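You operate a simulated robot arm through the tools that you are given. There is no shell and no other tool. Be economical: measure what you need, move in short steps, check, and stop when the job is done.

You are at the controls of a simulated two-armed robot. One attempt, no reset.

Task
Hold the small metal bucket on the top of the grey bench steady with one hand, lift the green brush out of it with the other and set it down on the top of the grey bench.

The check looks at the end state, three seconds after you hand in, the way a careful person would. Anything else that was tipped, shoved, dropped, spilled or broken makes it a failure.

Robot
Two 7-joint arms with two-finger parallel grippers on one trunk, on a base that drives. Base frame: it is fixed to the floor where the robot stands at the start and does not move with it; the origin is under the middle of the robot, x ahead of it, y to its left, z up; the surface under the hand at the start is at about z = 85. Lengths are in cm, angles in degrees, forces in N, time in s.
The left shoulder is at the start at [2, 11.3, 122.2], the right one opposite. With the tool pointing down near the work surface each hand reaches from about 22 to 60 cm from the robot's upright axis, wherever it stands, measured 20 degrees to its own side. Places, roughly: top of the grey bench [50, 0, 80]. Payload 1.57 kg a hand.
Tool frame (each hand has its own): the origin (TCP) lies between the finger pads and is the grasp point; the fingertips stand 3 cm ahead of it; z points along the fingers, y is the line along which they close. Largest opening 8 cm; finger width 1.7, thickness 1.2; the body of the gripper, 4 by 8.2 cm, starts 8 cm behind the TCP.
Orientation is that of the tool frame in the base frame, as a unit quaternion [x, y, z, w]. With the fingers straight down and closing along the base's y, the tool's x points along the base's -x, its y along +y and its z along -z.

Tools
- The arms move only by the tool apply_moves. It takes "left_motion", "right_motion" or both (then of equal length, played together; a hand with none holds still); each is a list of rows, each an object of numbers (a shift or turn left out is 0, a gripper value left out holds the last): "x", "y", "z": the shift along the base's x, y, z in cm; "ax", "ay", "az": the turn, a rotation vector about the base's x, y, z in degrees. In form: [{"x": .., "y": .., "z": .., "ax": .., "ay": .., "az": ..}, ...]. A call has 1 to 12 rows; each row is the pose to reach, as a shift and turn from the pose commanded when the call began. "left_jaw" and "right_jaw" are, for a hand that has rows, the opening in per cent of the stroke, from 0 (shut) to 100 (fully open), set as the call begins (left out, the last holds). Rows are played at 5 a second. More than 5 cm and 8.6 degrees between two rows, or a gripper value outside its range, and nothing of the call is played. A pose out of reach is approached as far as the arm can. The call stops where the force on the tool passes 40 N (or 10 N more than at its start, if that is more) or the arm is blocked; 0.2 s more then pass. Each finger travels about 4.5 cm/s and halts on what it meets, pressing with about 22 N; the grip force reading is that of the motor and also rises with nothing between the fingers. The clock runs only during rows and for 0.2 s after the last one: add rows that repeat a pose to give the fingers time. It gives the time, the measured TCP pose, the force on the tool (base axes), the opening and the grip force at its end, in the units of the frame above (readings bear some noise), with the torque about the TCP (base axes, N m) and any sound that the robot's microphone picked up.
- Cameras (640 x 400 px; columns grow to the right, rows downward): "scene" is now at [8.66, 0.66, 132.67]; the picture's right is [0.08, -1.00, 0.00], its down [-0.75, -0.06, -0.66] and it looks along [0.66, 0.05, -0.75] (base axes); focal length 214 px, centre (320, 200). "left" rides on the left gripper at [7.2, 0.7, -12.2] in its tool frame; the picture's right is [-0.09, 1.00, 0.00], its down [-0.84, -0.08, -0.54] and it looks along [-0.54, -0.05, 0.84] (tool axes); focal length 238 px, centre (320, 200). "right" rides on the right gripper at [7.2, -0.7, -12.2] in its tool frame; the picture's right is [0.09, 1.00, 0.00], its down [-0.84, 0.08, -0.54] and it looks along [-0.54, 0.05, 0.84] (tool axes); focal length 238 px, centre (320, 200).
- snapshot(camera): a new picture of that camera. It takes no simulated time.
- move_column(by): slides the trunk up (or, below 0, down) by that many cm; the arms and the scene camera ride with it, the base frame stays. It gives what a move gives, with no picture.
- steer(legs): drives the robot by 1 to 6 legs, each [ahead, left, turn to the left] in cm, cm and degrees, along the robot's own axes; the way and the turn of a leg run together, so that a leg with both is an arc; at most 150 cm and 180 degrees a leg. The arms and the cameras ride along, it lands a little off, and it stops where it bumps. It gives what a move gives.
- turn_head(pan, tilt): turns the head with the scene camera to pan (to the left, within 80 degrees either way) and tilt (down, from -29 to 69), counted from straight ahead of the robot. It gives what a move gives.
- measure_at(camera, pixels): for up to 12 pixels [column, row] of the newest picture of that camera ("zoom" is the newest enlarged one), the place [x, y, z] in the base frame of the surface seen there, good to about 0.2 cm. It takes no simulated time.
- enlarge(camera, box): a new picture of the part [left, top, right, bottom] of that camera's present view, enlarged. It takes no simulated time.
- hand_in(): hands the job in; it is judged then, once.

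Work in short steps. Measure before you move; look again where a grasp or a placing could have gone wrong, and mend it. You have 80 turns and 58 pictures in all, those below and enlarged ones among them. Open the grippers and draw the arms clear of the work before you hand the job in, unless the task says otherwise; then end with one line.

The tools are called after ">>>" as name(argument=value, ...) on one line, values as JSON. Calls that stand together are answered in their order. apply_moves: Moves the arms, as the interface text tells. Its arguments: {"type":"object","properties":{"left_motion":{"type":"array"},"left_jaw":{"type":"number"},"right_motion":{"type":"array"},"right_jaw":{"type":"number"}},"required":[]} The other tools are called the same way: move_column (by) slides the trunk up or down; steer (legs) drives the base; turn_head (pan, tilt) turns the head that bears the scene camera; snapshot (camera) takes a picture; measure_at (camera, pixels) gives the place of the surface under pixels of a picture; enlarge (camera, box) takes an enlarged picture of a part of a camera's view; hand_in () hands the job in.

At the start:

```text
time: 0.0
left_tcp_pos: [41.62, 8.62, 110.63]
left_tool_rot: [0.001, 1.0, 0.0, 0.0]
left_wrist_force: [-0.4, -0.6, 0.0]
left_torque: [-0.03, -0.02, 0.01]
left_grip_width: 7.99
left_finger_force: 0.1
right_tcp_pos: [43.13, -30.9, 105.97]
right_tool_rot: [0.001, 1.0, 0.0, 0.0]
right_wrist_force: [-0.6, 0.5, -0.3]
right_torque: [0.03, -0.02, 0.0]
right_grip_width: 7.98
right_finger_force: 0.0
trunk travel left (down, up): [-27.5, 29.5]
robot x, y, heading: [0.11, 0.01, -0.3]
head pan, tilt: [4.8, 48.8]
```

scene: 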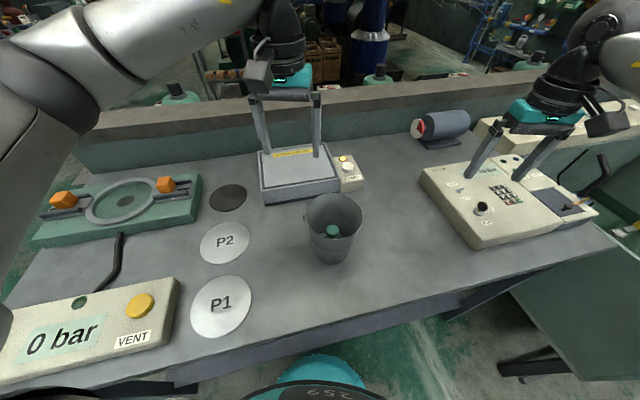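
right: 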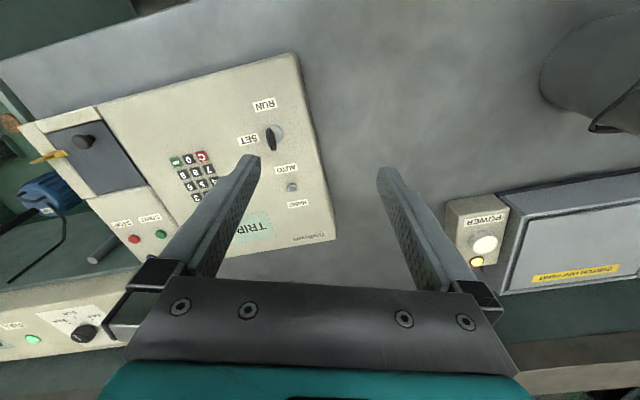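
left: 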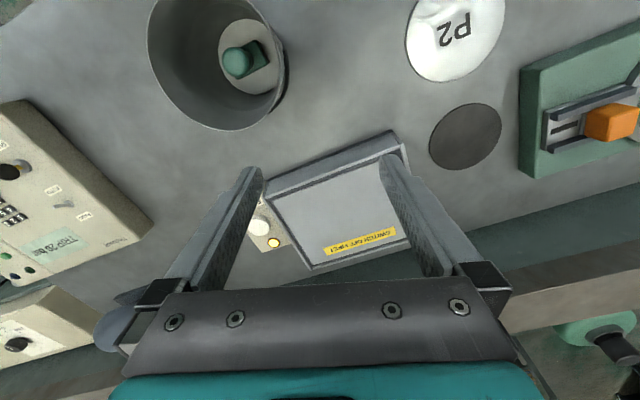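

The bucket is at about (334,228) in the scene picture with the green brush inside at (332,231). I enlarge and measure it.

>>> enlarge(camera="scene", box=[280, 170, 392, 280])

>>> measure_at(camera="scene", pixels=[[306, 212], [362, 214], [334, 195], [332, 238], [332, 230], [332, 264], [280, 230], [390, 250], [333, 300], [345, 225], [265, 190], [340, 185]])

>>> enlarge(camera="left", box=[130, 0, 310, 140])

```text
3.64 times, centred on (336, 225) of scene
```

zoom: 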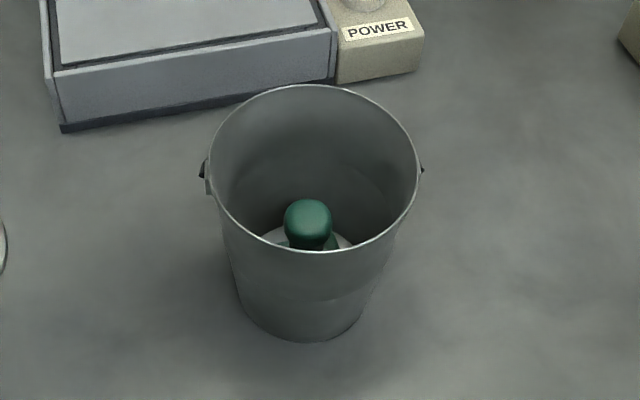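

```text
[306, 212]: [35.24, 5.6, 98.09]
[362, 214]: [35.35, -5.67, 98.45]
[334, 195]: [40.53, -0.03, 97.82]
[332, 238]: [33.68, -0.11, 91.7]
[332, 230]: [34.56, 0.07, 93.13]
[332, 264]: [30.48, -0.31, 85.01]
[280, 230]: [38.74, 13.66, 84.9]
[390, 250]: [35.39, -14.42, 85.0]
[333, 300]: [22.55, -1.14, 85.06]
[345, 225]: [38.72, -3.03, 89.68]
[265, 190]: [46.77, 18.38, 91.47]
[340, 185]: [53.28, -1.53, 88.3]
```

```text
2.86 times, centred on (220, 70) of left
```

zoom: 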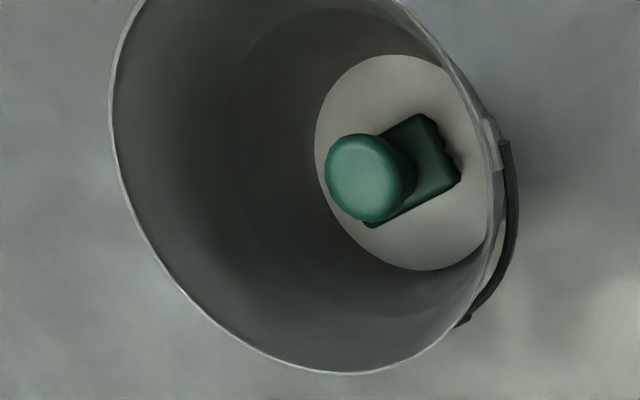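

The left-hand zoom shows the knob at about (370,175) on a rectangular brush head, and the bail hanging at about (510,230). I measure these next.

>>> measure_at(camera="zoom", pixels=[[362, 172], [335, 172], [385, 145], [395, 210], [375, 222], [425, 125], [450, 180], [385, 80], [114, 100], [300, 370], [460, 75], [510, 240]])

>>> enlarge(camera="scene", box=[300, 200, 370, 244])

```text
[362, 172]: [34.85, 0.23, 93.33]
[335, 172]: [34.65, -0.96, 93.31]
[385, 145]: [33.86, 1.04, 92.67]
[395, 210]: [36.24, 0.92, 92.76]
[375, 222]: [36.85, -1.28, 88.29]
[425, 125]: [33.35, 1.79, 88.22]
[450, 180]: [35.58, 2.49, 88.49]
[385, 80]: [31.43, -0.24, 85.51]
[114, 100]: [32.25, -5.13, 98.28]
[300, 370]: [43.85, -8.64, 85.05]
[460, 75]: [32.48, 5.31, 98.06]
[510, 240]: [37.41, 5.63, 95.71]
```

```text
9.09 times, centred on (335, 222) of scene
```

zoom: 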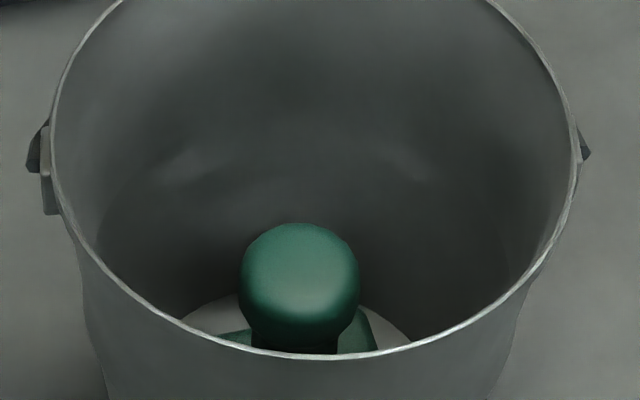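

Knob centre is about (35, 0), top z 93.3; the rim is about radius 5.7 around (34.8, 0), z 98. The left hand will pinch the rim at 120° (near-left, clear of ear and bail); first I go above it with a 30° yaw.

>>> apply_moves(left_motion=[{"x": -2.4, "y": -1, "z": -0.5, "az": 7.5}, {"x": -4.8, "y": -1.9, "z": -1, "az": 15}, {"x": -7.2, "y": -2.9, "z": -1.5, "az": 22.5}, {"x": -9.6, "y": -3.8, "z": -2, "az": 30}, {"x": -9.6, "y": -3.8, "z": -2, "az": 30}], left_jaw=50)

```text
time: 1.2
left_tcp_pos: [31.82, 4.95, 108.44]
left_tool_rot: [-0.26, 0.966, 0.0, 0.001]
left_wrist_force: [-0.6, 0.2, -0.3]
left_torque: [0.0, 0.01, -0.01]
left_grip_width: 4.0
left_finger_force: 0.0
right_tcp_pos: [43.23, -30.94, 105.91]
right_tool_rot: [-0.001, 1.0, 0.001, 0.0]
right_wrist_force: [0.2, 0.0, 0.1]
right_torque: [0.03, -0.01, 0.01]
right_grip_width: 8.03
right_finger_force: 0.1
trunk travel left (down, up): [-27.5, 29.5]
robot x, y, heading: [0.15, -0.14, 0.1]
head pan, tilt: [4.8, 48.8]
```

The yaw is in place. Now I lean the hand outward by 12° to match the wall's flare, then lower it partway.

>>> apply_moves(left_motion=[{"x": 0.1, "y": -0.1, "ax": -5.2, "ay": -3}, {"x": 0.2, "y": -0.2, "ax": -10.4, "ay": -6}, {"x": 0.2, "y": -0.2, "z": -3, "ax": -10.4, "ay": -6}, {"x": 0.2, "y": -0.2, "z": -6, "ax": -10.4, "ay": -6}, {"x": 0.2, "y": -0.2, "z": -6, "ax": -10.4, "ay": -6}])

>>> snapshot(camera="left")

>>> snapshot(camera="scene")

```text
time: 2.4
left_tcp_pos: [32.2, 4.82, 102.42]
left_tool_rot: [-0.258, 0.96, -0.101, 0.027]
left_wrist_force: [-0.5, -0.8, -0.3]
left_torque: [0.0, -0.02, 0.01]
left_grip_width: 4.0
left_finger_force: 0.1
right_tcp_pos: [43.31, -30.86, 105.93]
right_tool_rot: [0.0, 1.0, 0.0, 0.0]
right_wrist_force: [-0.7, -1.2, 0.2]
right_torque: [-0.03, -0.03, 0.0]
right_grip_width: 7.98
right_finger_force: 0.0
trunk travel left (down, up): [-27.5, 29.5]
robot x, y, heading: [0.11, -0.23, -0.1]
head pan, tilt: [4.8, 48.8]
```

```text
51 pictures are left
```

left: 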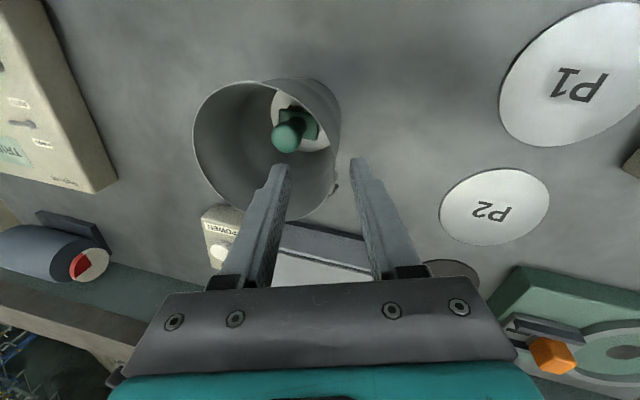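

```text
50 pictures are left
```

scene: 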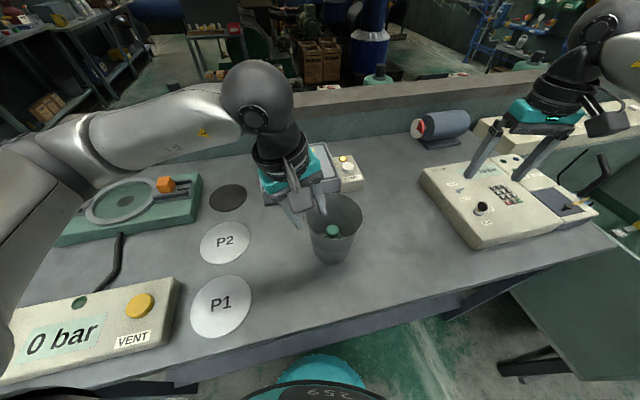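

The fingers look aimed to straddle the rim at its right edge (~(335,190)) in the left view. I lower 5 cm and check before closing.

>>> apply_moves(left_motion=[{"z": -1.7}, {"z": -3.4}, {"x": -0.1, "z": -5.2}, {"x": -0.1, "z": -5.2}])

>>> snapshot(camera="left")

>>> enlarge(camera="scene", box=[260, 160, 390, 280])

```text
time: 3.4
left_tcp_pos: [32.05, 4.79, 97.19]
left_tool_rot: [-0.257, 0.961, -0.101, 0.027]
left_wrist_force: [-1.0, 1.4, -0.2]
left_torque: [0.04, 0.02, 0.0]
left_grip_width: 4.0
left_finger_force: 0.1
right_tcp_pos: [43.19, -30.89, 106.01]
right_tool_rot: [0.001, 1.0, 0.0, 0.001]
right_wrist_force: [1.2, 0.6, 0.2]
right_torque: [0.01, -0.01, 0.04]
right_grip_width: 8.01
right_finger_force: 0.1
trunk travel left (down, up): [-27.5, 29.5]
robot x, y, heading: [-0.01, -0.07, -0.2]
head pan, tilt: [4.8, 48.8]
```

```text
49 pictures are left
```

left: 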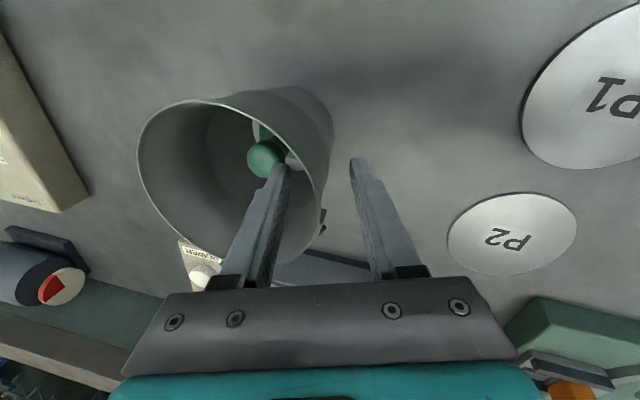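

```text
3.33 times, centred on (325, 220) of scene
```

zoom: 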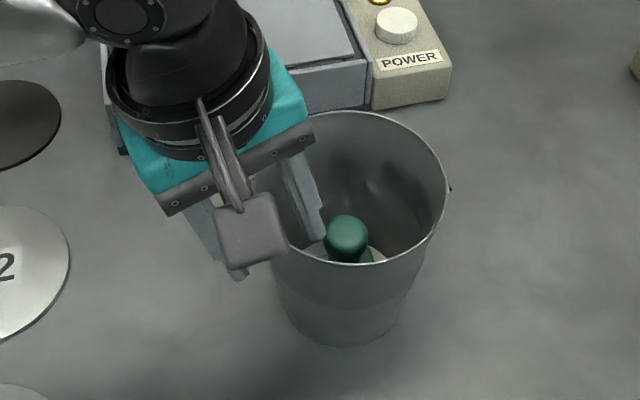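

The rim wall sits between the fingers, roughly centred. I close the left jaw gently in place.

>>> apply_moves(left_motion=[{}, {}, {}, {}, {}], left_jaw=0)

>>> snapshot(camera="left")

>>> enlarge(camera="scene", box=[260, 160, 390, 280])

```text
time: 4.6
left_tcp_pos: [32.0, 4.75, 97.21]
left_tool_rot: [-0.258, 0.961, -0.101, 0.027]
left_wrist_force: [0.4, 0.1, -3.7]
left_torque: [0.19, 0.13, 0.03]
left_grip_width: 0.44
left_finger_force: 21.9
right_tcp_pos: [43.28, -30.86, 105.89]
right_tool_rot: [-0.002, 1.0, -0.001, 0.0]
right_wrist_force: [-0.1, 1.2, 0.4]
right_torque: [-0.01, -0.04, 0.02]
right_grip_width: 7.99
right_finger_force: 0.1
trunk travel left (down, up): [-27.5, 29.5]
robot x, y, heading: [-0.06, -0.1, -0.2]
head pan, tilt: [4.8, 48.8]
```

```text
47 pictures are left
```

left: 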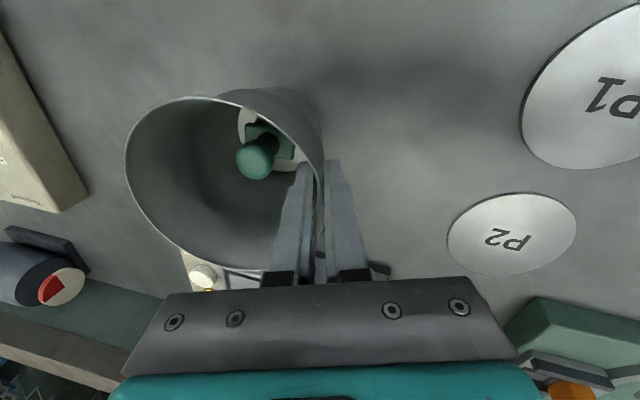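

```text
3.33 times, centred on (325, 220) of scene
```

zoom: 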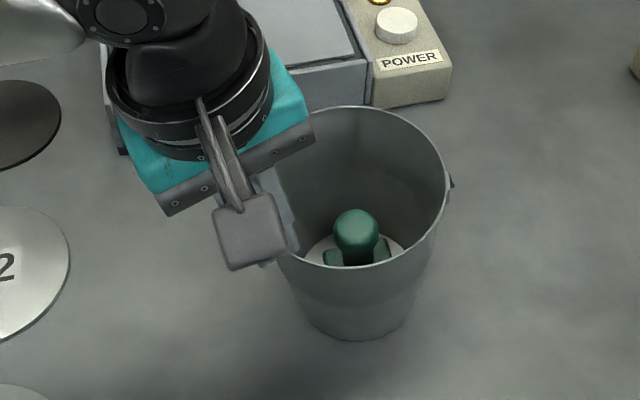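

The rim is gripped (0.44 cm) and the bucket shifted or tilted slightly. I remeasure the rim, the knob at (355,225) and the brush head.

>>> measure_at(camera="zoom", pixels=[[355, 222], [355, 212], [336, 230], [376, 230], [358, 107], [448, 190], [360, 268], [435, 235], [355, 340], [312, 322], [404, 322], [290, 130]])

>>> measure_at(camera="left", pixels=[[252, 160], [272, 128], [290, 150], [240, 160], [264, 158], [125, 160], [190, 98]])

>>> enlarge(camera="scene", box=[310, 210, 370, 280])

```text
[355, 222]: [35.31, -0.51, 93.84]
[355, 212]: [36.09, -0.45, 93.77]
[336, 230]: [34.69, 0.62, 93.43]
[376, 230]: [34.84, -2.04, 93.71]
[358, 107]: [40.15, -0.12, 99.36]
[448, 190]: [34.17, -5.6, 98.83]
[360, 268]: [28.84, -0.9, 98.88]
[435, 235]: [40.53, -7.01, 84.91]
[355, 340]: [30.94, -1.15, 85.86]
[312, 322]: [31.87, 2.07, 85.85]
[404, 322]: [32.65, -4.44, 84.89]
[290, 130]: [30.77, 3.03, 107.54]
```

```text
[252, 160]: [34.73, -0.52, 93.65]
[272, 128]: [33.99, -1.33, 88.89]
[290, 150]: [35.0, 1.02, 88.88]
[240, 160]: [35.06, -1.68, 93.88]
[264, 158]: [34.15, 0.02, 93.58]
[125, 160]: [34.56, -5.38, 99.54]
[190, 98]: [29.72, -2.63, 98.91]
```

```text
5.71 times, centred on (340, 245) of scene
```

zoom: 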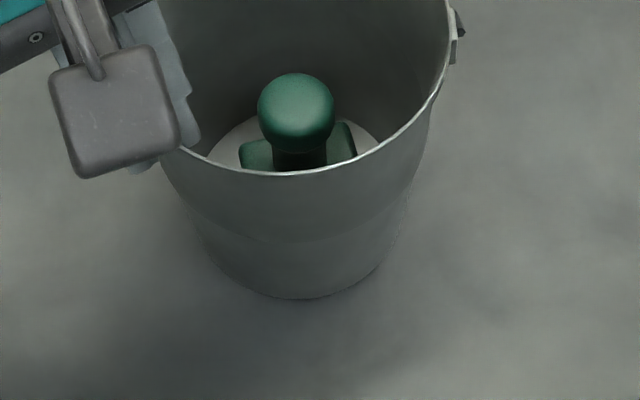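

The bucket climbed about 0.7 cm in the pinch and tilted about 3° (rim z 98.9–99.4, wrist carries −3.7 N). I rotate back 3° and lower gradually.

>>> apply_moves(left_motion=[{"ax": 1.3, "ay": 0.75}, {"ax": 2.6, "ay": 1.5}, {"ax": 2.6, "ay": 1.5, "z": -0.2}, {"ax": 2.6, "ay": 1.5, "z": -0.4}, {"ax": 2.6, "ay": 1.5, "z": -0.4}])

>>> enlarge(camera="scene", box=[260, 160, 390, 280])

>>> measure_at(camera="zoom", pixels=[[355, 222], [336, 230], [374, 230], [358, 107], [448, 190], [360, 267], [400, 247], [420, 137], [355, 335], [330, 330], [390, 325]])

```text
time: 5.8
left_tcp_pos: [31.99, 4.69, 97.12]
left_tool_rot: [-0.259, 0.963, -0.077, 0.022]
left_wrist_force: [-2.1, 5.6, 18.9]
left_torque: [0.43, 0.1, 0.02]
left_grip_width: 0.46
left_finger_force: 21.5
right_tcp_pos: [43.01, -30.81, 106.08]
right_tool_rot: [0.0, 1.0, 0.001, -0.001]
right_wrist_force: [0.5, 0.1, 0.0]
right_torque: [-0.01, 0.0, -0.03]
right_grip_width: 8.01
right_finger_force: 0.0
trunk travel left (down, up): [-27.5, 29.5]
robot x, y, heading: [-0.16, 0.23, 0.2]
head pan, tilt: [4.8, 48.8]
```

```text
3.33 times, centred on (325, 220) of scene
```

zoom: 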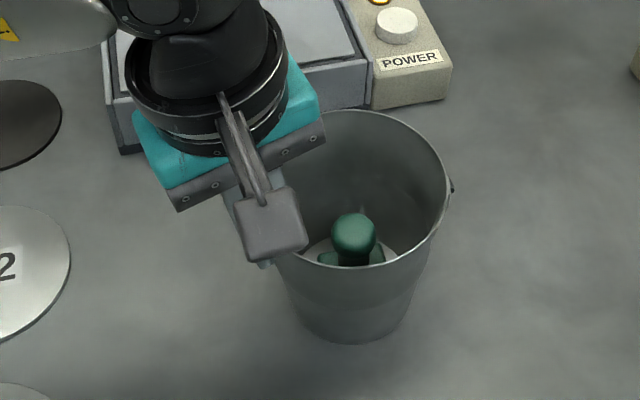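

```text
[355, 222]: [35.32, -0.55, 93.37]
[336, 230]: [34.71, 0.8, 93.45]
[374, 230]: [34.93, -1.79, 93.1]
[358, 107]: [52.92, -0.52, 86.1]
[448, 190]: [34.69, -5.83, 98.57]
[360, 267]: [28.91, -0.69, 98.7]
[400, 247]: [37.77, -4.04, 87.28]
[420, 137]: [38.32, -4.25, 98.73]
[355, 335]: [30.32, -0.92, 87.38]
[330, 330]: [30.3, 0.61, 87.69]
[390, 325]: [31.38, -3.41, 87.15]
```

It now rests on the bottom edge at the gripped side (19 N, contact worked out near (32.8, 3.4)), so some tilt remains. I ease up 0.25 cm and rotate back 2.5° more.

>>> apply_moves(left_motion=[{"z": 0.25}, {"z": 0.25, "ax": 1.1, "ay": 0.63}, {"z": 0.25, "ax": 2.2, "ay": 1.25}, {"z": 0.25, "ax": 2.2, "ay": 1.25}])

>>> enlarge(camera="scene", box=[300, 180, 380, 280])

```text
time: 6.8
left_tcp_pos: [31.98, 4.7, 97.3]
left_tool_rot: [-0.258, 0.964, -0.055, 0.014]
left_wrist_force: [-0.5, -0.5, 0.1]
left_torque: [-0.01, 0.15, -0.05]
left_grip_width: 0.49
left_finger_force: 22.3
right_tcp_pos: [43.39, -30.77, 105.94]
right_tool_rot: [0.0, 1.0, 0.0, 0.0]
right_wrist_force: [-0.2, 0.0, 0.4]
right_torque: [0.0, 0.01, 0.01]
right_grip_width: 7.98
right_finger_force: 0.0
trunk travel left (down, up): [-27.5, 29.5]
robot x, y, heading: [0.13, 0.22, -0.1]
head pan, tilt: [4.8, 48.8]
```

```text
4.00 times, centred on (340, 230) of scene
```

zoom: 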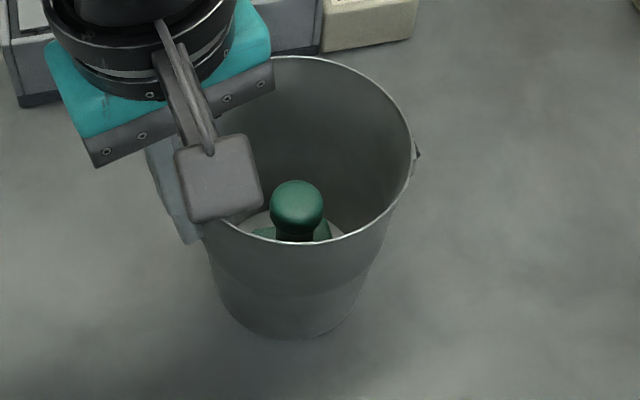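

The wrist load is now near zero, so the bench carries the bucket. I measure rim and knob again.

>>> measure_at(camera="zoom", pixels=[[297, 195], [297, 208], [276, 208], [318, 208], [330, 63], [406, 175], [308, 243], [385, 95], [270, 335], [240, 320], [320, 332], [297, 183]])

>>> snapshot(camera="left")

>>> measure_at(camera="left", pixels=[[252, 160], [240, 160], [264, 158], [126, 160], [190, 99]])

```text
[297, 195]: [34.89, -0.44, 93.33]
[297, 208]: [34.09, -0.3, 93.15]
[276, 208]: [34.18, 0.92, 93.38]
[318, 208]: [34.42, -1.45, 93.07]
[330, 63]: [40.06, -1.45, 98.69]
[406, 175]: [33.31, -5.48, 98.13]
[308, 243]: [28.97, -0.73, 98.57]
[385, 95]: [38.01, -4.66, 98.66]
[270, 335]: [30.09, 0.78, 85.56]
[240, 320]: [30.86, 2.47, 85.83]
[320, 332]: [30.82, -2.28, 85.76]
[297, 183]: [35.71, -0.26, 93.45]
```

```text
42 pictures are left
```

left: 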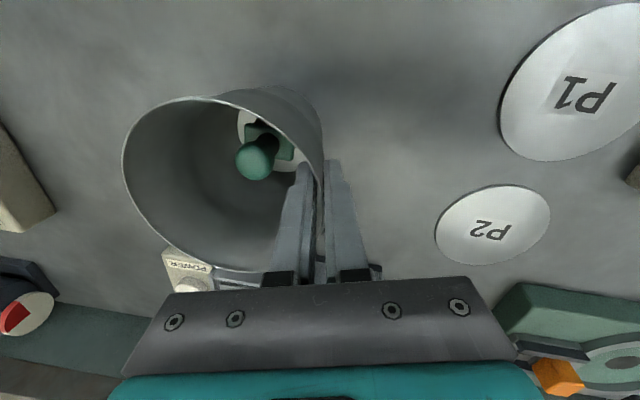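

```text
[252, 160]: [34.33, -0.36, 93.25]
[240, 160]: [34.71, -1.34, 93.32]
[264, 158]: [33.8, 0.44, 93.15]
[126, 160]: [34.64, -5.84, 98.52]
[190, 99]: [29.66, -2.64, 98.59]
```

The bucket stands level (rim ≈98.5) with the knob at about (34.85, −0.3), top 93.3. Now the right hand yaws 90° (camera to the right, jaws closing along x) while going to a staging point right of the bucket.

>>> apply_moves(right_motion=[{"x": -0.8, "y": 1.2, "z": 0.5, "az": 8.2}, {"x": -1.6, "y": 2.4, "z": 1, "az": 16.4}, {"x": -2.4, "y": 3.6, "z": 1.5, "az": 24.6}, {"x": -3.2, "y": 4.8, "z": 2, "az": 32.8}, {"x": -4, "y": 6, "z": 2, "az": 41}, {"x": -4.8, "y": 7.2, "z": 2, "az": 49.2}, {"x": -5.6, "y": 8.4, "z": 2, "az": 57.4}, {"x": -6.4, "y": 9.6, "z": 2, "az": 65.6}, {"x": -7.2, "y": 10.8, "z": 2, "az": 73.8}, {"x": -8, "y": 12, "z": 2, "az": 82}, {"x": -8.4, "y": 13, "z": 2, "az": 90}, {"x": -8.4, "y": 13, "z": 2, "az": 90}], right_jaw=56)

>>> snapshot(camera="scene")

```text
time: 9.4
left_tcp_pos: [32.03, 4.62, 97.2]
left_tool_rot: [-0.259, 0.964, -0.052, 0.014]
left_wrist_force: [-0.2, 0.0, -3.4]
left_torque: [0.21, 0.08, -0.02]
left_grip_width: 0.46
left_finger_force: 22.1
right_tcp_pos: [25.79, -11.5, 107.14]
right_tool_rot: [-0.68, 0.733, -0.008, 0.008]
right_wrist_force: [-0.3, -0.8, -0.3]
right_torque: [0.08, -0.08, 0.01]
right_grip_width: 4.47
right_finger_force: 0.1
right hand out of reach, approached as far as the arm can: row 5, 6, 7, 8, 9, 10, 11, 12
trunk travel left (down, up): [-27.5, 29.5]
robot x, y, heading: [0.17, 0.07, -0.0]
head pan, tilt: [4.8, 48.8]
```

```text
41 pictures are left
```

scene: 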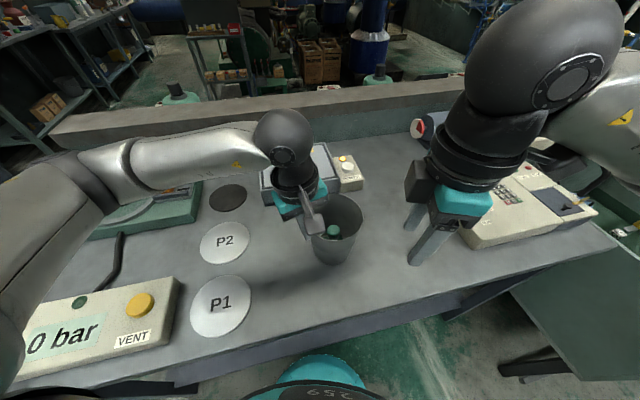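

The right arm cannot fully follow that 90° yaw and came short to (25.8, −11.5). I look through the right camera to see its actual attitude.

>>> snapshot(camera="right")

>>> enlarge(camera="scene", box=[270, 100, 530, 280])

```text
40 pictures are left
```

right: 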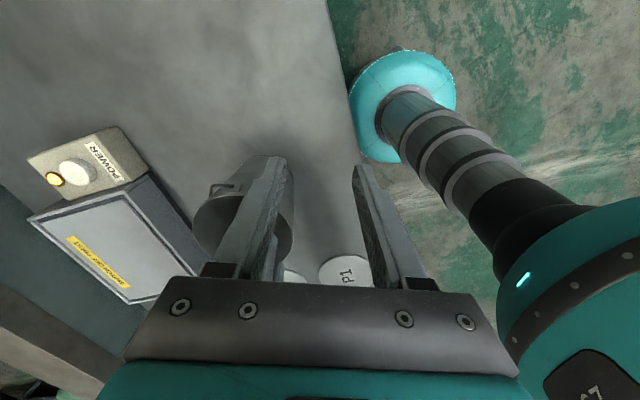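

```text
2.22 times, centred on (400, 190) of scene
```

zoom: 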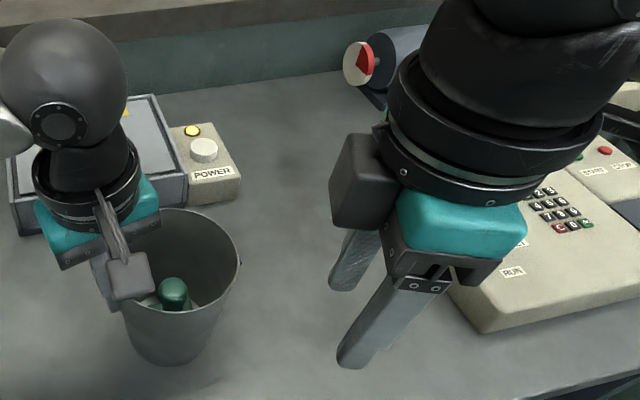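

The right wrist cannot yaw that way, so I use its natural orientation (closing along y) leaned 15° to the right; by my clearances that passes the left hand. I first undo the yaw, staying to the right.

>>> apply_moves(right_motion=[{"y": -0.5, "az": -8.2}, {"y": -1, "az": -16.4}, {"y": -1.5, "az": -24.6}, {"y": -2, "az": -32.8}, {"y": -2, "az": -41}, {"y": -2, "az": -49.2}, {"y": -2, "az": -57.4}, {"y": -2, "az": -65.6}, {"y": -2, "az": -73.8}, {"y": -2, "az": -82}, {"y": -2, "az": -90}, {"y": -2, "az": -90}], right_jaw=48)

```text
time: 12.0
left_tcp_pos: [32.19, 4.67, 97.11]
left_tool_rot: [-0.258, 0.965, -0.054, 0.014]
left_wrist_force: [0.9, -0.5, -4.4]
left_torque: [0.18, 0.09, 0.02]
left_grip_width: 0.47
left_finger_force: 21.5
right_tcp_pos: [26.09, -13.63, 107.15]
right_tool_rot: [0.039, 0.999, -0.01, -0.001]
right_wrist_force: [-0.1, 0.1, -0.3]
right_torque: [0.01, 0.0, 0.0]
right_grip_width: 3.87
right_finger_force: 0.2
trunk travel left (down, up): [-27.5, 29.5]
robot x, y, heading: [-0.1, 0.1, -0.0]
head pan, tilt: [4.8, 48.8]
```

The yaw is undone (about −4.5° left). I square it, lean it 15° to the right, and move to (34.8, −13, 107).

>>> apply_moves(right_motion=[{"x": 3, "y": 0.2, "az": 4.5}, {"x": 6, "y": 0.4, "az": 4.5}, {"x": 8.7, "y": 0.6, "az": 4.5}, {"x": 8.7, "y": 0.6, "az": 4.5}])

>>> apply_moves(right_motion=[{"ax": 7.5}, {"ax": 15}, {"ax": 15}])

>>> snapshot(camera="scene")

>>> snapshot(camera="right")

```text
time: 13.0
left_tcp_pos: [32.1, 4.76, 97.09]
left_tool_rot: [-0.258, 0.964, -0.055, 0.015]
left_wrist_force: [0.9, -0.1, -3.7]
left_torque: [0.19, 0.14, -0.01]
left_grip_width: 0.46
left_finger_force: 22.1
right_tcp_pos: [34.73, -12.95, 107.15]
right_tool_rot: [-0.002, 1.0, -0.011, -0.001]
right_wrist_force: [-0.8, 0.3, -0.3]
right_torque: [0.01, 0.01, 0.01]
right_grip_width: 3.84
right_finger_force: 0.1
trunk travel left (down, up): [-27.5, 29.5]
robot x, y, heading: [-0.06, -0.04, -0.1]
head pan, tilt: [4.8, 48.8]
```

```text
time: 13.8
left_tcp_pos: [32.07, 4.7, 97.02]
left_tool_rot: [-0.259, 0.964, -0.055, 0.015]
left_wrist_force: [-0.1, 0.2, -4.2]
left_torque: [0.21, 0.13, -0.01]
left_grip_width: 0.46
left_finger_force: 21.5
right_tcp_pos: [34.72, -13.05, 107.16]
right_tool_rot: [-0.002, 0.993, 0.12, 0.0]
right_wrist_force: [0.3, 0.4, -0.3]
right_torque: [-0.01, 0.02, 0.01]
right_grip_width: 3.84
right_finger_force: 0.0
trunk travel left (down, up): [-27.5, 29.5]
robot x, y, heading: [-0.09, -0.17, -0.2]
head pan, tilt: [4.8, 48.8]
```

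```text
38 pictures are left
```

scene: 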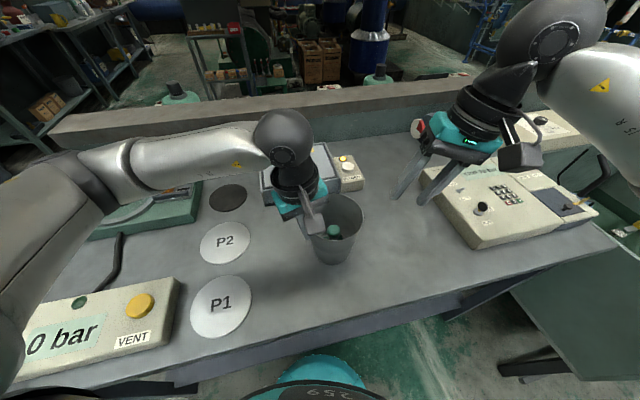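

```text
37 pictures are left
```

right: 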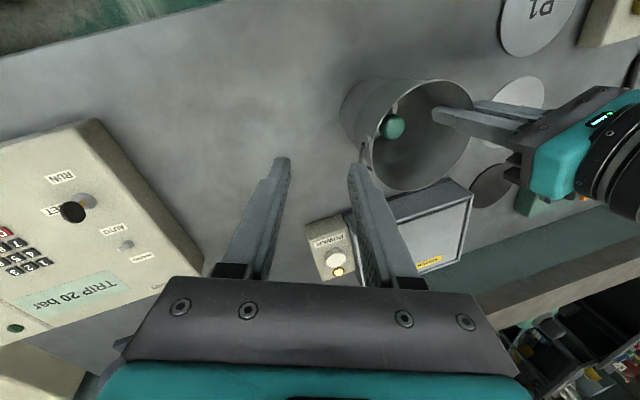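

The right view shows the knob at (392,126) inside the bucket. I measure knob and rim from here.

>>> enlarge(camera="right", box=[320, 60, 540, 200])

>>> measure_at(camera="right", pixels=[[392, 126], [383, 126], [402, 126], [392, 117], [392, 136], [373, 150], [425, 187], [400, 90], [430, 110], [530, 140], [515, 155], [545, 195]])

```text
2.86 times, centred on (430, 130) of right
```

zoom: 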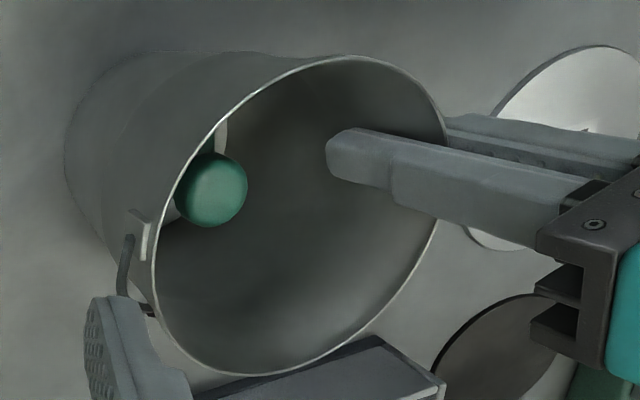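

```text
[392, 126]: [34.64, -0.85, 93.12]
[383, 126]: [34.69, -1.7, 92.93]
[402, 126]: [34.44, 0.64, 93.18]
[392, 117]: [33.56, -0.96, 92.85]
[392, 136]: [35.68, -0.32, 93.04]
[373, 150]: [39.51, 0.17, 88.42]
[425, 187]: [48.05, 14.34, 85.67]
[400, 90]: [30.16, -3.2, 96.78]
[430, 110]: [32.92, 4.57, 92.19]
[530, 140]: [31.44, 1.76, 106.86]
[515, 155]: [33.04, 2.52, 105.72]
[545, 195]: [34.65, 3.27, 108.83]
```

Knob is at (34.65, −0.35), top 93.15; the left body's nearest corner is about y 1.8, z 106. I move to the approach line at (34.65, −3.9, 106).

>>> apply_moves(right_motion=[{"x": -0.07, "y": 3, "z": -0.4}, {"x": -0.07, "y": 6, "z": -0.8}, {"x": -0.07, "y": 9.15, "z": -1.16}, {"x": -0.07, "y": 9.15, "z": -1.16}])

>>> snapshot(camera="right")

>>> enlarge(camera="scene", box=[230, 80, 460, 280])

```text
time: 14.8
left_tcp_pos: [31.92, 4.65, 97.08]
left_tool_rot: [-0.258, 0.964, -0.054, 0.015]
left_wrist_force: [-0.3, -0.4, -3.1]
left_torque: [0.21, 0.08, -0.02]
left_grip_width: 0.48
left_finger_force: 21.8
right_tcp_pos: [34.71, -3.72, 105.83]
right_tool_rot: [-0.001, 0.993, 0.12, 0.0]
right_wrist_force: [0.0, -0.5, -0.2]
right_torque: [0.01, 0.0, 0.01]
right_grip_width: 3.83
right_finger_force: 0.0
trunk travel left (down, up): [-27.5, 29.5]
robot x, y, heading: [-0.02, -0.07, -0.1]
head pan, tilt: [4.8, 48.8]
```

```text
35 pictures are left
```

right: 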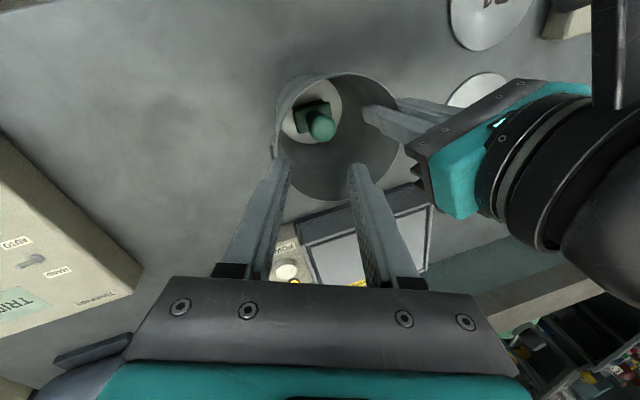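

```text
2.00 times, centred on (345, 180) of scene
```

zoom: 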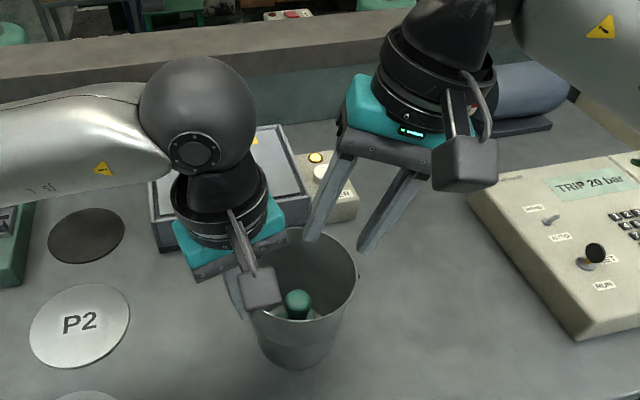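

Plenty of room so far. I remeasure knob and rim from this view before descending.

>>> measure_at(camera="right", pixels=[[322, 127], [312, 127], [332, 127], [322, 116], [322, 138], [303, 122], [279, 120], [400, 150], [340, 198], [335, 73], [432, 175], [420, 150]])

>>> enlarge(camera="right", box=[260, 60, 440, 210])

```text
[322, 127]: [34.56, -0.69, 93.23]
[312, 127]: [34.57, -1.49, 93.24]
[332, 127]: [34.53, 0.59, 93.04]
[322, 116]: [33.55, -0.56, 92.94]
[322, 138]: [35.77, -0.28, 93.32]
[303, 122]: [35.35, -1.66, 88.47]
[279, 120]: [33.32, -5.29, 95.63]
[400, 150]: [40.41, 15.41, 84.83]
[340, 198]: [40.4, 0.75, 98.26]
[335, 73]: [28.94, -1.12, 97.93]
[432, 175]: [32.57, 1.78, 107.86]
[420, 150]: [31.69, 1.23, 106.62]
```

```text
2.67 times, centred on (350, 135) of right
```

zoom: 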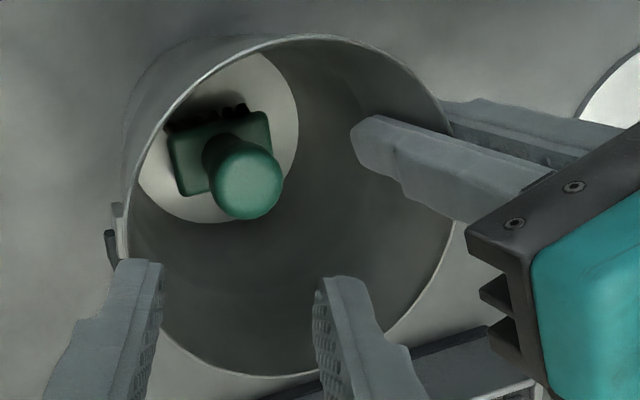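

The knob centre is (34.65, −0.45) and the left finger is clear. I descend along the tool axis 8 cm and look again.

>>> apply_moves(right_motion=[{"y": 0.7, "z": -2.7}, {"y": 1.4, "z": -5.4}, {"y": 2.05, "z": -8}, {"y": 2.05, "z": -8}])

>>> snapshot(camera="right")

>>> enlarge(camera="scene", box=[250, 100, 430, 280])

```text
time: 15.8
left_tcp_pos: [31.94, 4.73, 97.09]
left_tool_rot: [-0.26, 0.964, -0.052, 0.015]
left_wrist_force: [-1.2, -0.3, 5.0]
left_torque: [0.65, 0.65, 0.14]
left_grip_width: 0.51
left_finger_force: 21.6
right_tcp_pos: [34.86, -1.8, 98.66]
right_tool_rot: [-0.002, 0.992, 0.124, 0.007]
right_wrist_force: [-2.0, -0.2, 9.3]
right_torque: [-0.32, 0.01, -0.07]
right_grip_width: 3.77
right_finger_force: 0.0
trunk travel left (down, up): [-27.5, 29.5]
robot x, y, heading: [-0.36, -0.02, 0.1]
head pan, tilt: [4.8, 48.8]
stopped in row 4 (right hand): the force on the tool passed its limit at 43 N (the readings are from after the stop); the commanded pose is now the measured one
```

```text
32 pictures are left
```

right: 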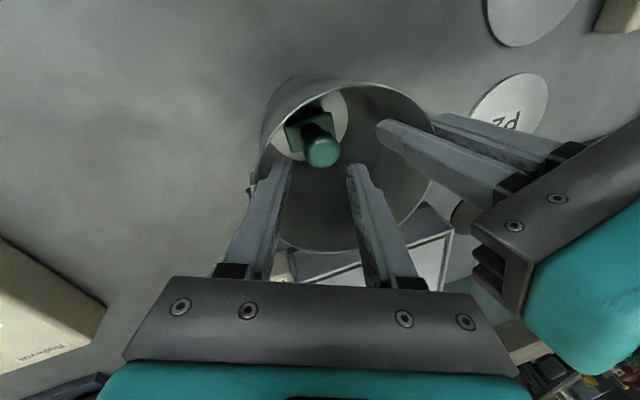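

```text
2.22 times, centred on (340, 190) of scene
```

zoom: 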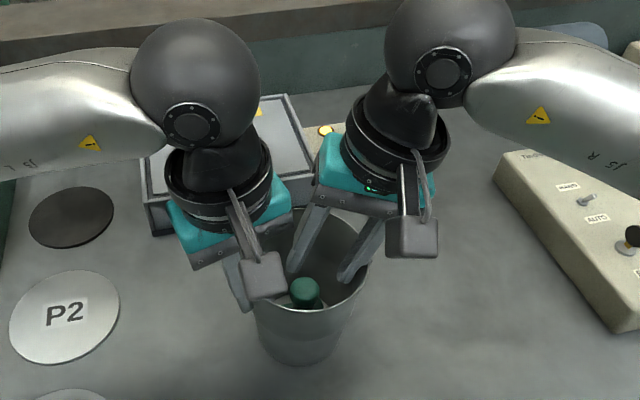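

The right hand touched: the torque puts the contact at y ≈ −5.2, so the stepped −y finger caught the right rim. I back off along the axis and check the bucket.

>>> apply_moves(right_motion=[{"y": -0.5, "z": 2}, {"y": -1, "z": 4}, {"y": -1.5, "z": 6}, {"y": -1.5, "z": 6}])

>>> snapshot(camera="right")

>>> enlarge(camera="scene", box=[280, 180, 390, 280])

```text
time: 16.8
left_tcp_pos: [31.86, 4.78, 97.19]
left_tool_rot: [-0.26, 0.964, -0.052, 0.014]
left_wrist_force: [-5.4, 3.3, 14.5]
left_torque: [0.3, 0.69, -0.09]
left_grip_width: 0.48
left_finger_force: 21.7
right_tcp_pos: [34.76, -3.31, 104.59]
right_tool_rot: [-0.001, 0.993, 0.122, 0.007]
right_wrist_force: [-0.4, -0.7, 0.1]
right_torque: [0.01, 0.02, 0.01]
right_grip_width: 3.86
right_finger_force: 0.0
trunk travel left (down, up): [-27.5, 29.5]
robot x, y, heading: [0.11, -0.59, -0.1]
head pan, tilt: [4.8, 48.8]
```

```text
30 pictures are left
```

right: 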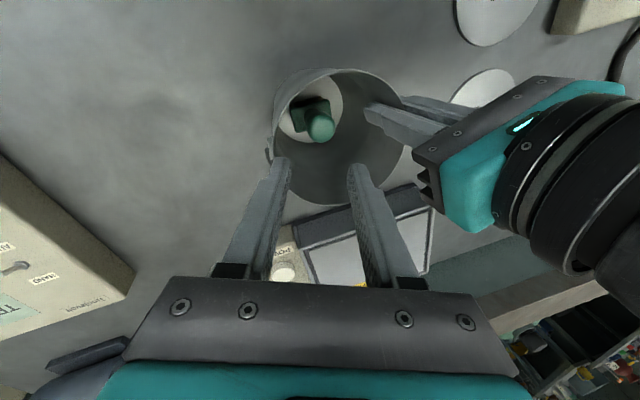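

```text
4.00 times, centred on (335, 230) of scene
```

zoom: 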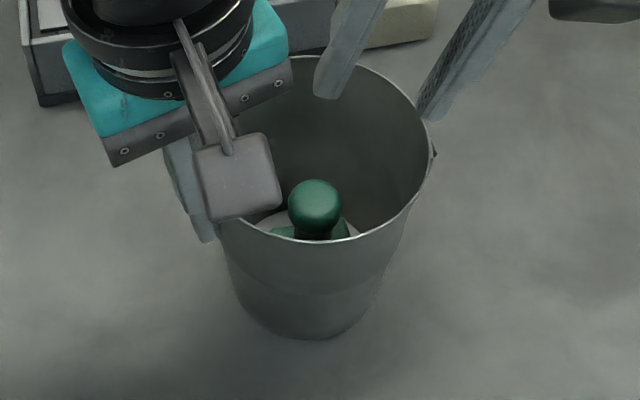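

The bucket turned a little in the pinch and the left hand now presses 14.5 N. I measure rim, knob and bottom.

>>> measure_at(camera="zoom", pixels=[[314, 195], [294, 208], [338, 208], [360, 62], [426, 175], [330, 242], [405, 95], [395, 215], [290, 335], [262, 322], [335, 333], [370, 310]])

>>> measure_at(camera="right", pixels=[[320, 128], [310, 128], [331, 128], [320, 117], [320, 139], [275, 115], [343, 204], [335, 69], [276, 125], [305, 76], [390, 170]])

```text
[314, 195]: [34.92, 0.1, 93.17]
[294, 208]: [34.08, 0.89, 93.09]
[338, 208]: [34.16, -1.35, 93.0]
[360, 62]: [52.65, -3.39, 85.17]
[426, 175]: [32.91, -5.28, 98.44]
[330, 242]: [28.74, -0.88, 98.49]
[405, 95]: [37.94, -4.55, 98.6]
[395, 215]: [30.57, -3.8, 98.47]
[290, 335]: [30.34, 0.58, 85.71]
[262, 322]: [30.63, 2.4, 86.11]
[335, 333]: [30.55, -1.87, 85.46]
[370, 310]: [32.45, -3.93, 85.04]
```

```text
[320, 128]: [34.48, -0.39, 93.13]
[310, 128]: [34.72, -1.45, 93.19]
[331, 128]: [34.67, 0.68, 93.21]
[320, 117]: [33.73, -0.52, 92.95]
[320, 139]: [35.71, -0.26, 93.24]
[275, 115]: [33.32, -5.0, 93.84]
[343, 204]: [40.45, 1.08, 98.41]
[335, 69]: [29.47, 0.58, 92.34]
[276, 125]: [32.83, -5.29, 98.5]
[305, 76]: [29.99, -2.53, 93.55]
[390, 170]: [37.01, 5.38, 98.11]
```

The bucket stands level (rim 98.45, centre ≈(34.6, 0.1)) and the knob is at (34.65, −0.3). I reduce the lean to 12°, narrow the jaws to 3.3 cm, and realign on the approach line.

>>> apply_moves(right_motion=[{"x": -0.1, "y": 0.5, "ax": -3}, {"x": -0.1, "y": 0.5, "ax": -3}, {"x": -0.1, "y": 0.5, "ax": -3}], right_jaw=41)

>>> apply_moves(right_motion=[{"y": 0.32, "z": -1.5}, {"y": 0.64, "z": -3}, {"y": 0.95, "z": -4.5}, {"y": 1.27, "z": -6}, {"y": 1.27, "z": -6}])

>>> snapshot(camera="right")

>>> enlarge(camera="scene", box=[270, 120, 410, 280])

```text
time: 17.6
left_tcp_pos: [31.91, 4.83, 97.1]
left_tool_rot: [-0.26, 0.964, -0.052, 0.014]
left_wrist_force: [-4.4, 3.7, 17.2]
left_torque: [0.31, 0.51, -0.06]
left_grip_width: 0.47
left_finger_force: 22.0
right_tcp_pos: [34.84, -2.86, 104.7]
right_tool_rot: [-0.002, 0.995, 0.096, 0.007]
right_wrist_force: [-0.8, 0.4, -0.2]
right_torque: [0.01, 0.01, 0.01]
right_grip_width: 3.26
right_finger_force: 0.0
trunk travel left (down, up): [-27.5, 29.5]
robot x, y, heading: [-0.06, -0.16, 0.2]
head pan, tilt: [4.8, 48.8]
```

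```text
time: 18.8
left_tcp_pos: [32.07, 4.85, 97.15]
left_tool_rot: [-0.26, 0.964, -0.051, 0.015]
left_wrist_force: [-2.7, 3.2, 17.6]
left_torque: [0.36, 0.31, 0.0]
left_grip_width: 0.46
left_finger_force: 21.8
right_tcp_pos: [34.87, -1.48, 98.49]
right_tool_rot: [0.0, 0.995, 0.096, 0.007]
right_wrist_force: [-0.6, 0.4, -0.3]
right_torque: [-0.01, 0.01, 0.02]
right_grip_width: 3.24
right_finger_force: 0.1
trunk travel left (down, up): [-27.5, 29.5]
robot x, y, heading: [0.22, -0.16, 0.0]
head pan, tilt: [4.8, 48.8]
```

```text
28 pictures are left
```

right: 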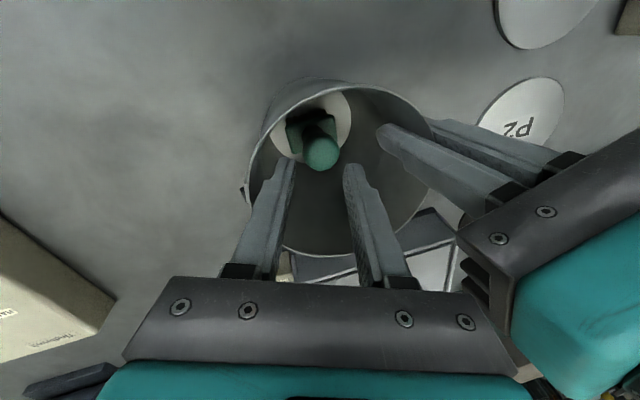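

```text
2.50 times, centred on (340, 200) of scene
```

zoom: 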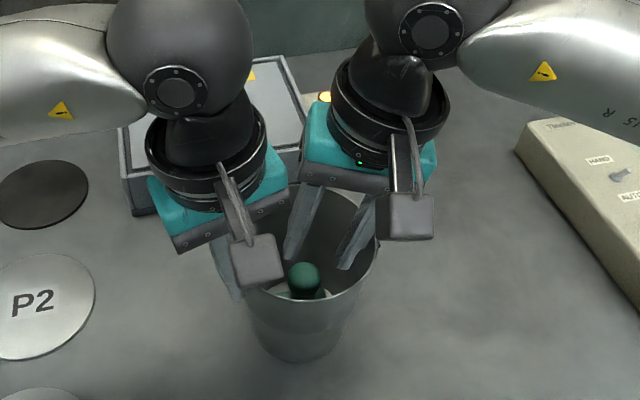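

No contact this time, with the tips just inside the rim. I check the gap to the left gripper's corner and the knob position.

>>> measure_at(camera="right", pixels=[[462, 237], [470, 268], [485, 300], [490, 205], [515, 330], [322, 152], [308, 152], [336, 152], [322, 138], [322, 166], [385, 140], [400, 165]])

>>> snapshot(camera="left")

```text
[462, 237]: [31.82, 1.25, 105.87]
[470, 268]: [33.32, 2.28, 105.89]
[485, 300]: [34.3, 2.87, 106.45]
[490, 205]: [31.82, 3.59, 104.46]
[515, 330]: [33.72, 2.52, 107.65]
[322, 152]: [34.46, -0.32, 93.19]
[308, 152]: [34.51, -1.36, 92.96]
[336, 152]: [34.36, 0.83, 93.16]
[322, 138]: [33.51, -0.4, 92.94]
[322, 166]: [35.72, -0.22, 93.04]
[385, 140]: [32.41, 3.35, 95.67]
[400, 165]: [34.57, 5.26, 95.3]
```

```text
26 pictures are left
```

left: 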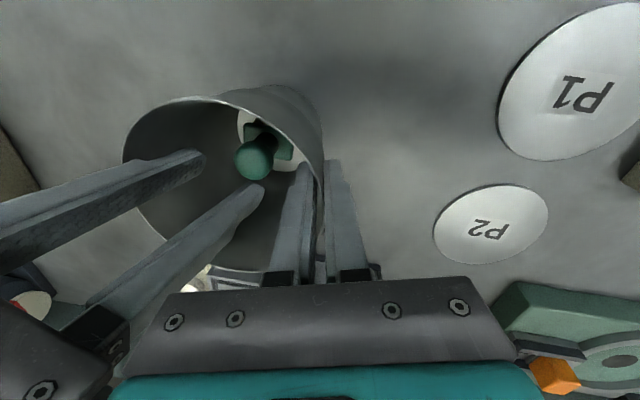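

The gap to the left body is about 0.5 cm and the knob is centred at (34.6, −0.27), right on the axis. I descend slowly, watching forces.

>>> apply_moves(right_motion=[{"x": -0.05, "y": 0.21, "z": -1}, {"x": -0.1, "y": 0.42, "z": -2}, {"x": -0.15, "y": 0.63, "z": -3}, {"x": -0.15, "y": 0.63, "z": -3}])

>>> snapshot(camera="right")

```text
time: 19.8
left_tcp_pos: [32.06, 4.76, 97.11]
left_tool_rot: [-0.26, 0.964, -0.052, 0.015]
left_wrist_force: [-2.4, 2.8, 18.2]
left_torque: [0.36, 0.14, -0.03]
left_grip_width: 0.47
left_finger_force: 22.2
right_tcp_pos: [34.71, -0.98, 95.5]
right_tool_rot: [-0.002, 0.995, 0.096, 0.006]
right_wrist_force: [-0.1, 0.0, 0.3]
right_torque: [0.01, -0.03, 0.01]
right_grip_width: 3.24
right_finger_force: 0.0
trunk travel left (down, up): [-27.5, 29.5]
robot x, y, heading: [-0.27, -0.18, 0.1]
head pan, tilt: [4.8, 48.8]
```

```text
25 pictures are left
```

right: 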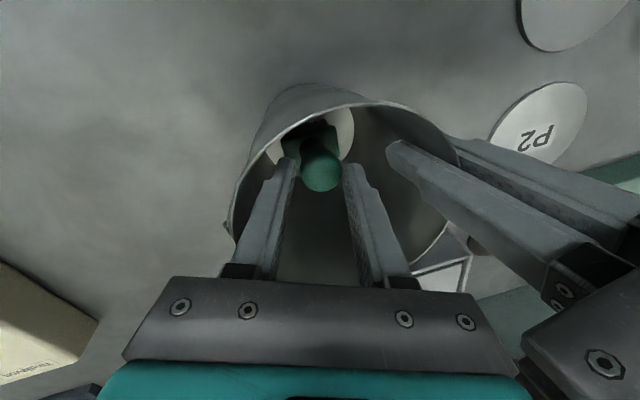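

The knob sits centred between the fingertips ((297)…(343), knob at 321). I go down the remaining 2.5 cm.

>>> apply_moves(right_motion=[{"y": 0.22, "z": -0.9}, {"y": 0.44, "z": -1.8}, {"y": 0.62, "z": -2.6}, {"y": 0.62, "z": -2.6}])

>>> snapshot(camera="right")

```text
time: 20.8
left_tcp_pos: [32.0, 4.78, 97.2]
left_tool_rot: [-0.261, 0.964, -0.053, 0.014]
left_wrist_force: [-1.9, 2.8, 17.0]
left_torque: [0.36, 0.1, -0.01]
left_grip_width: 0.48
left_finger_force: 22.2
right_tcp_pos: [34.67, -0.2, 93.01]
right_tool_rot: [-0.001, 0.995, 0.096, 0.007]
right_wrist_force: [-0.1, 0.6, -0.4]
right_torque: [0.0, -0.01, -0.02]
right_grip_width: 3.29
right_finger_force: 0.2
trunk travel left (down, up): [-27.5, 29.5]
robot x, y, heading: [0.24, -0.25, -0.1]
head pan, tilt: [4.8, 48.8]
```

```text
24 pictures are left
```

right: 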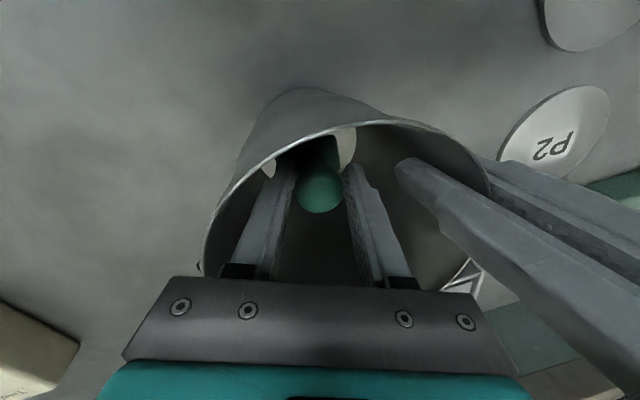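

The fingers straddle the knob without contact. I close the right jaw.

>>> apply_moves(right_motion=[{}, {}, {}, {}], right_jaw=0)

```text
time: 21.8
left_tcp_pos: [32.06, 4.82, 97.09]
left_tool_rot: [-0.261, 0.964, -0.052, 0.014]
left_wrist_force: [-0.3, 2.4, 16.2]
left_torque: [0.52, 0.05, 0.07]
left_grip_width: 0.47
left_finger_force: 21.7
right_tcp_pos: [34.81, -0.33, 92.87]
right_tool_rot: [-0.002, 0.995, 0.096, 0.007]
right_wrist_force: [-0.4, -0.8, 2.4]
right_torque: [-0.18, 0.06, 0.01]
right_grip_width: 2.85
right_finger_force: 22.3
trunk travel left (down, up): [-27.5, 29.5]
robot x, y, heading: [0.03, -0.24, -0.2]
head pan, tilt: [4.8, 48.8]
```

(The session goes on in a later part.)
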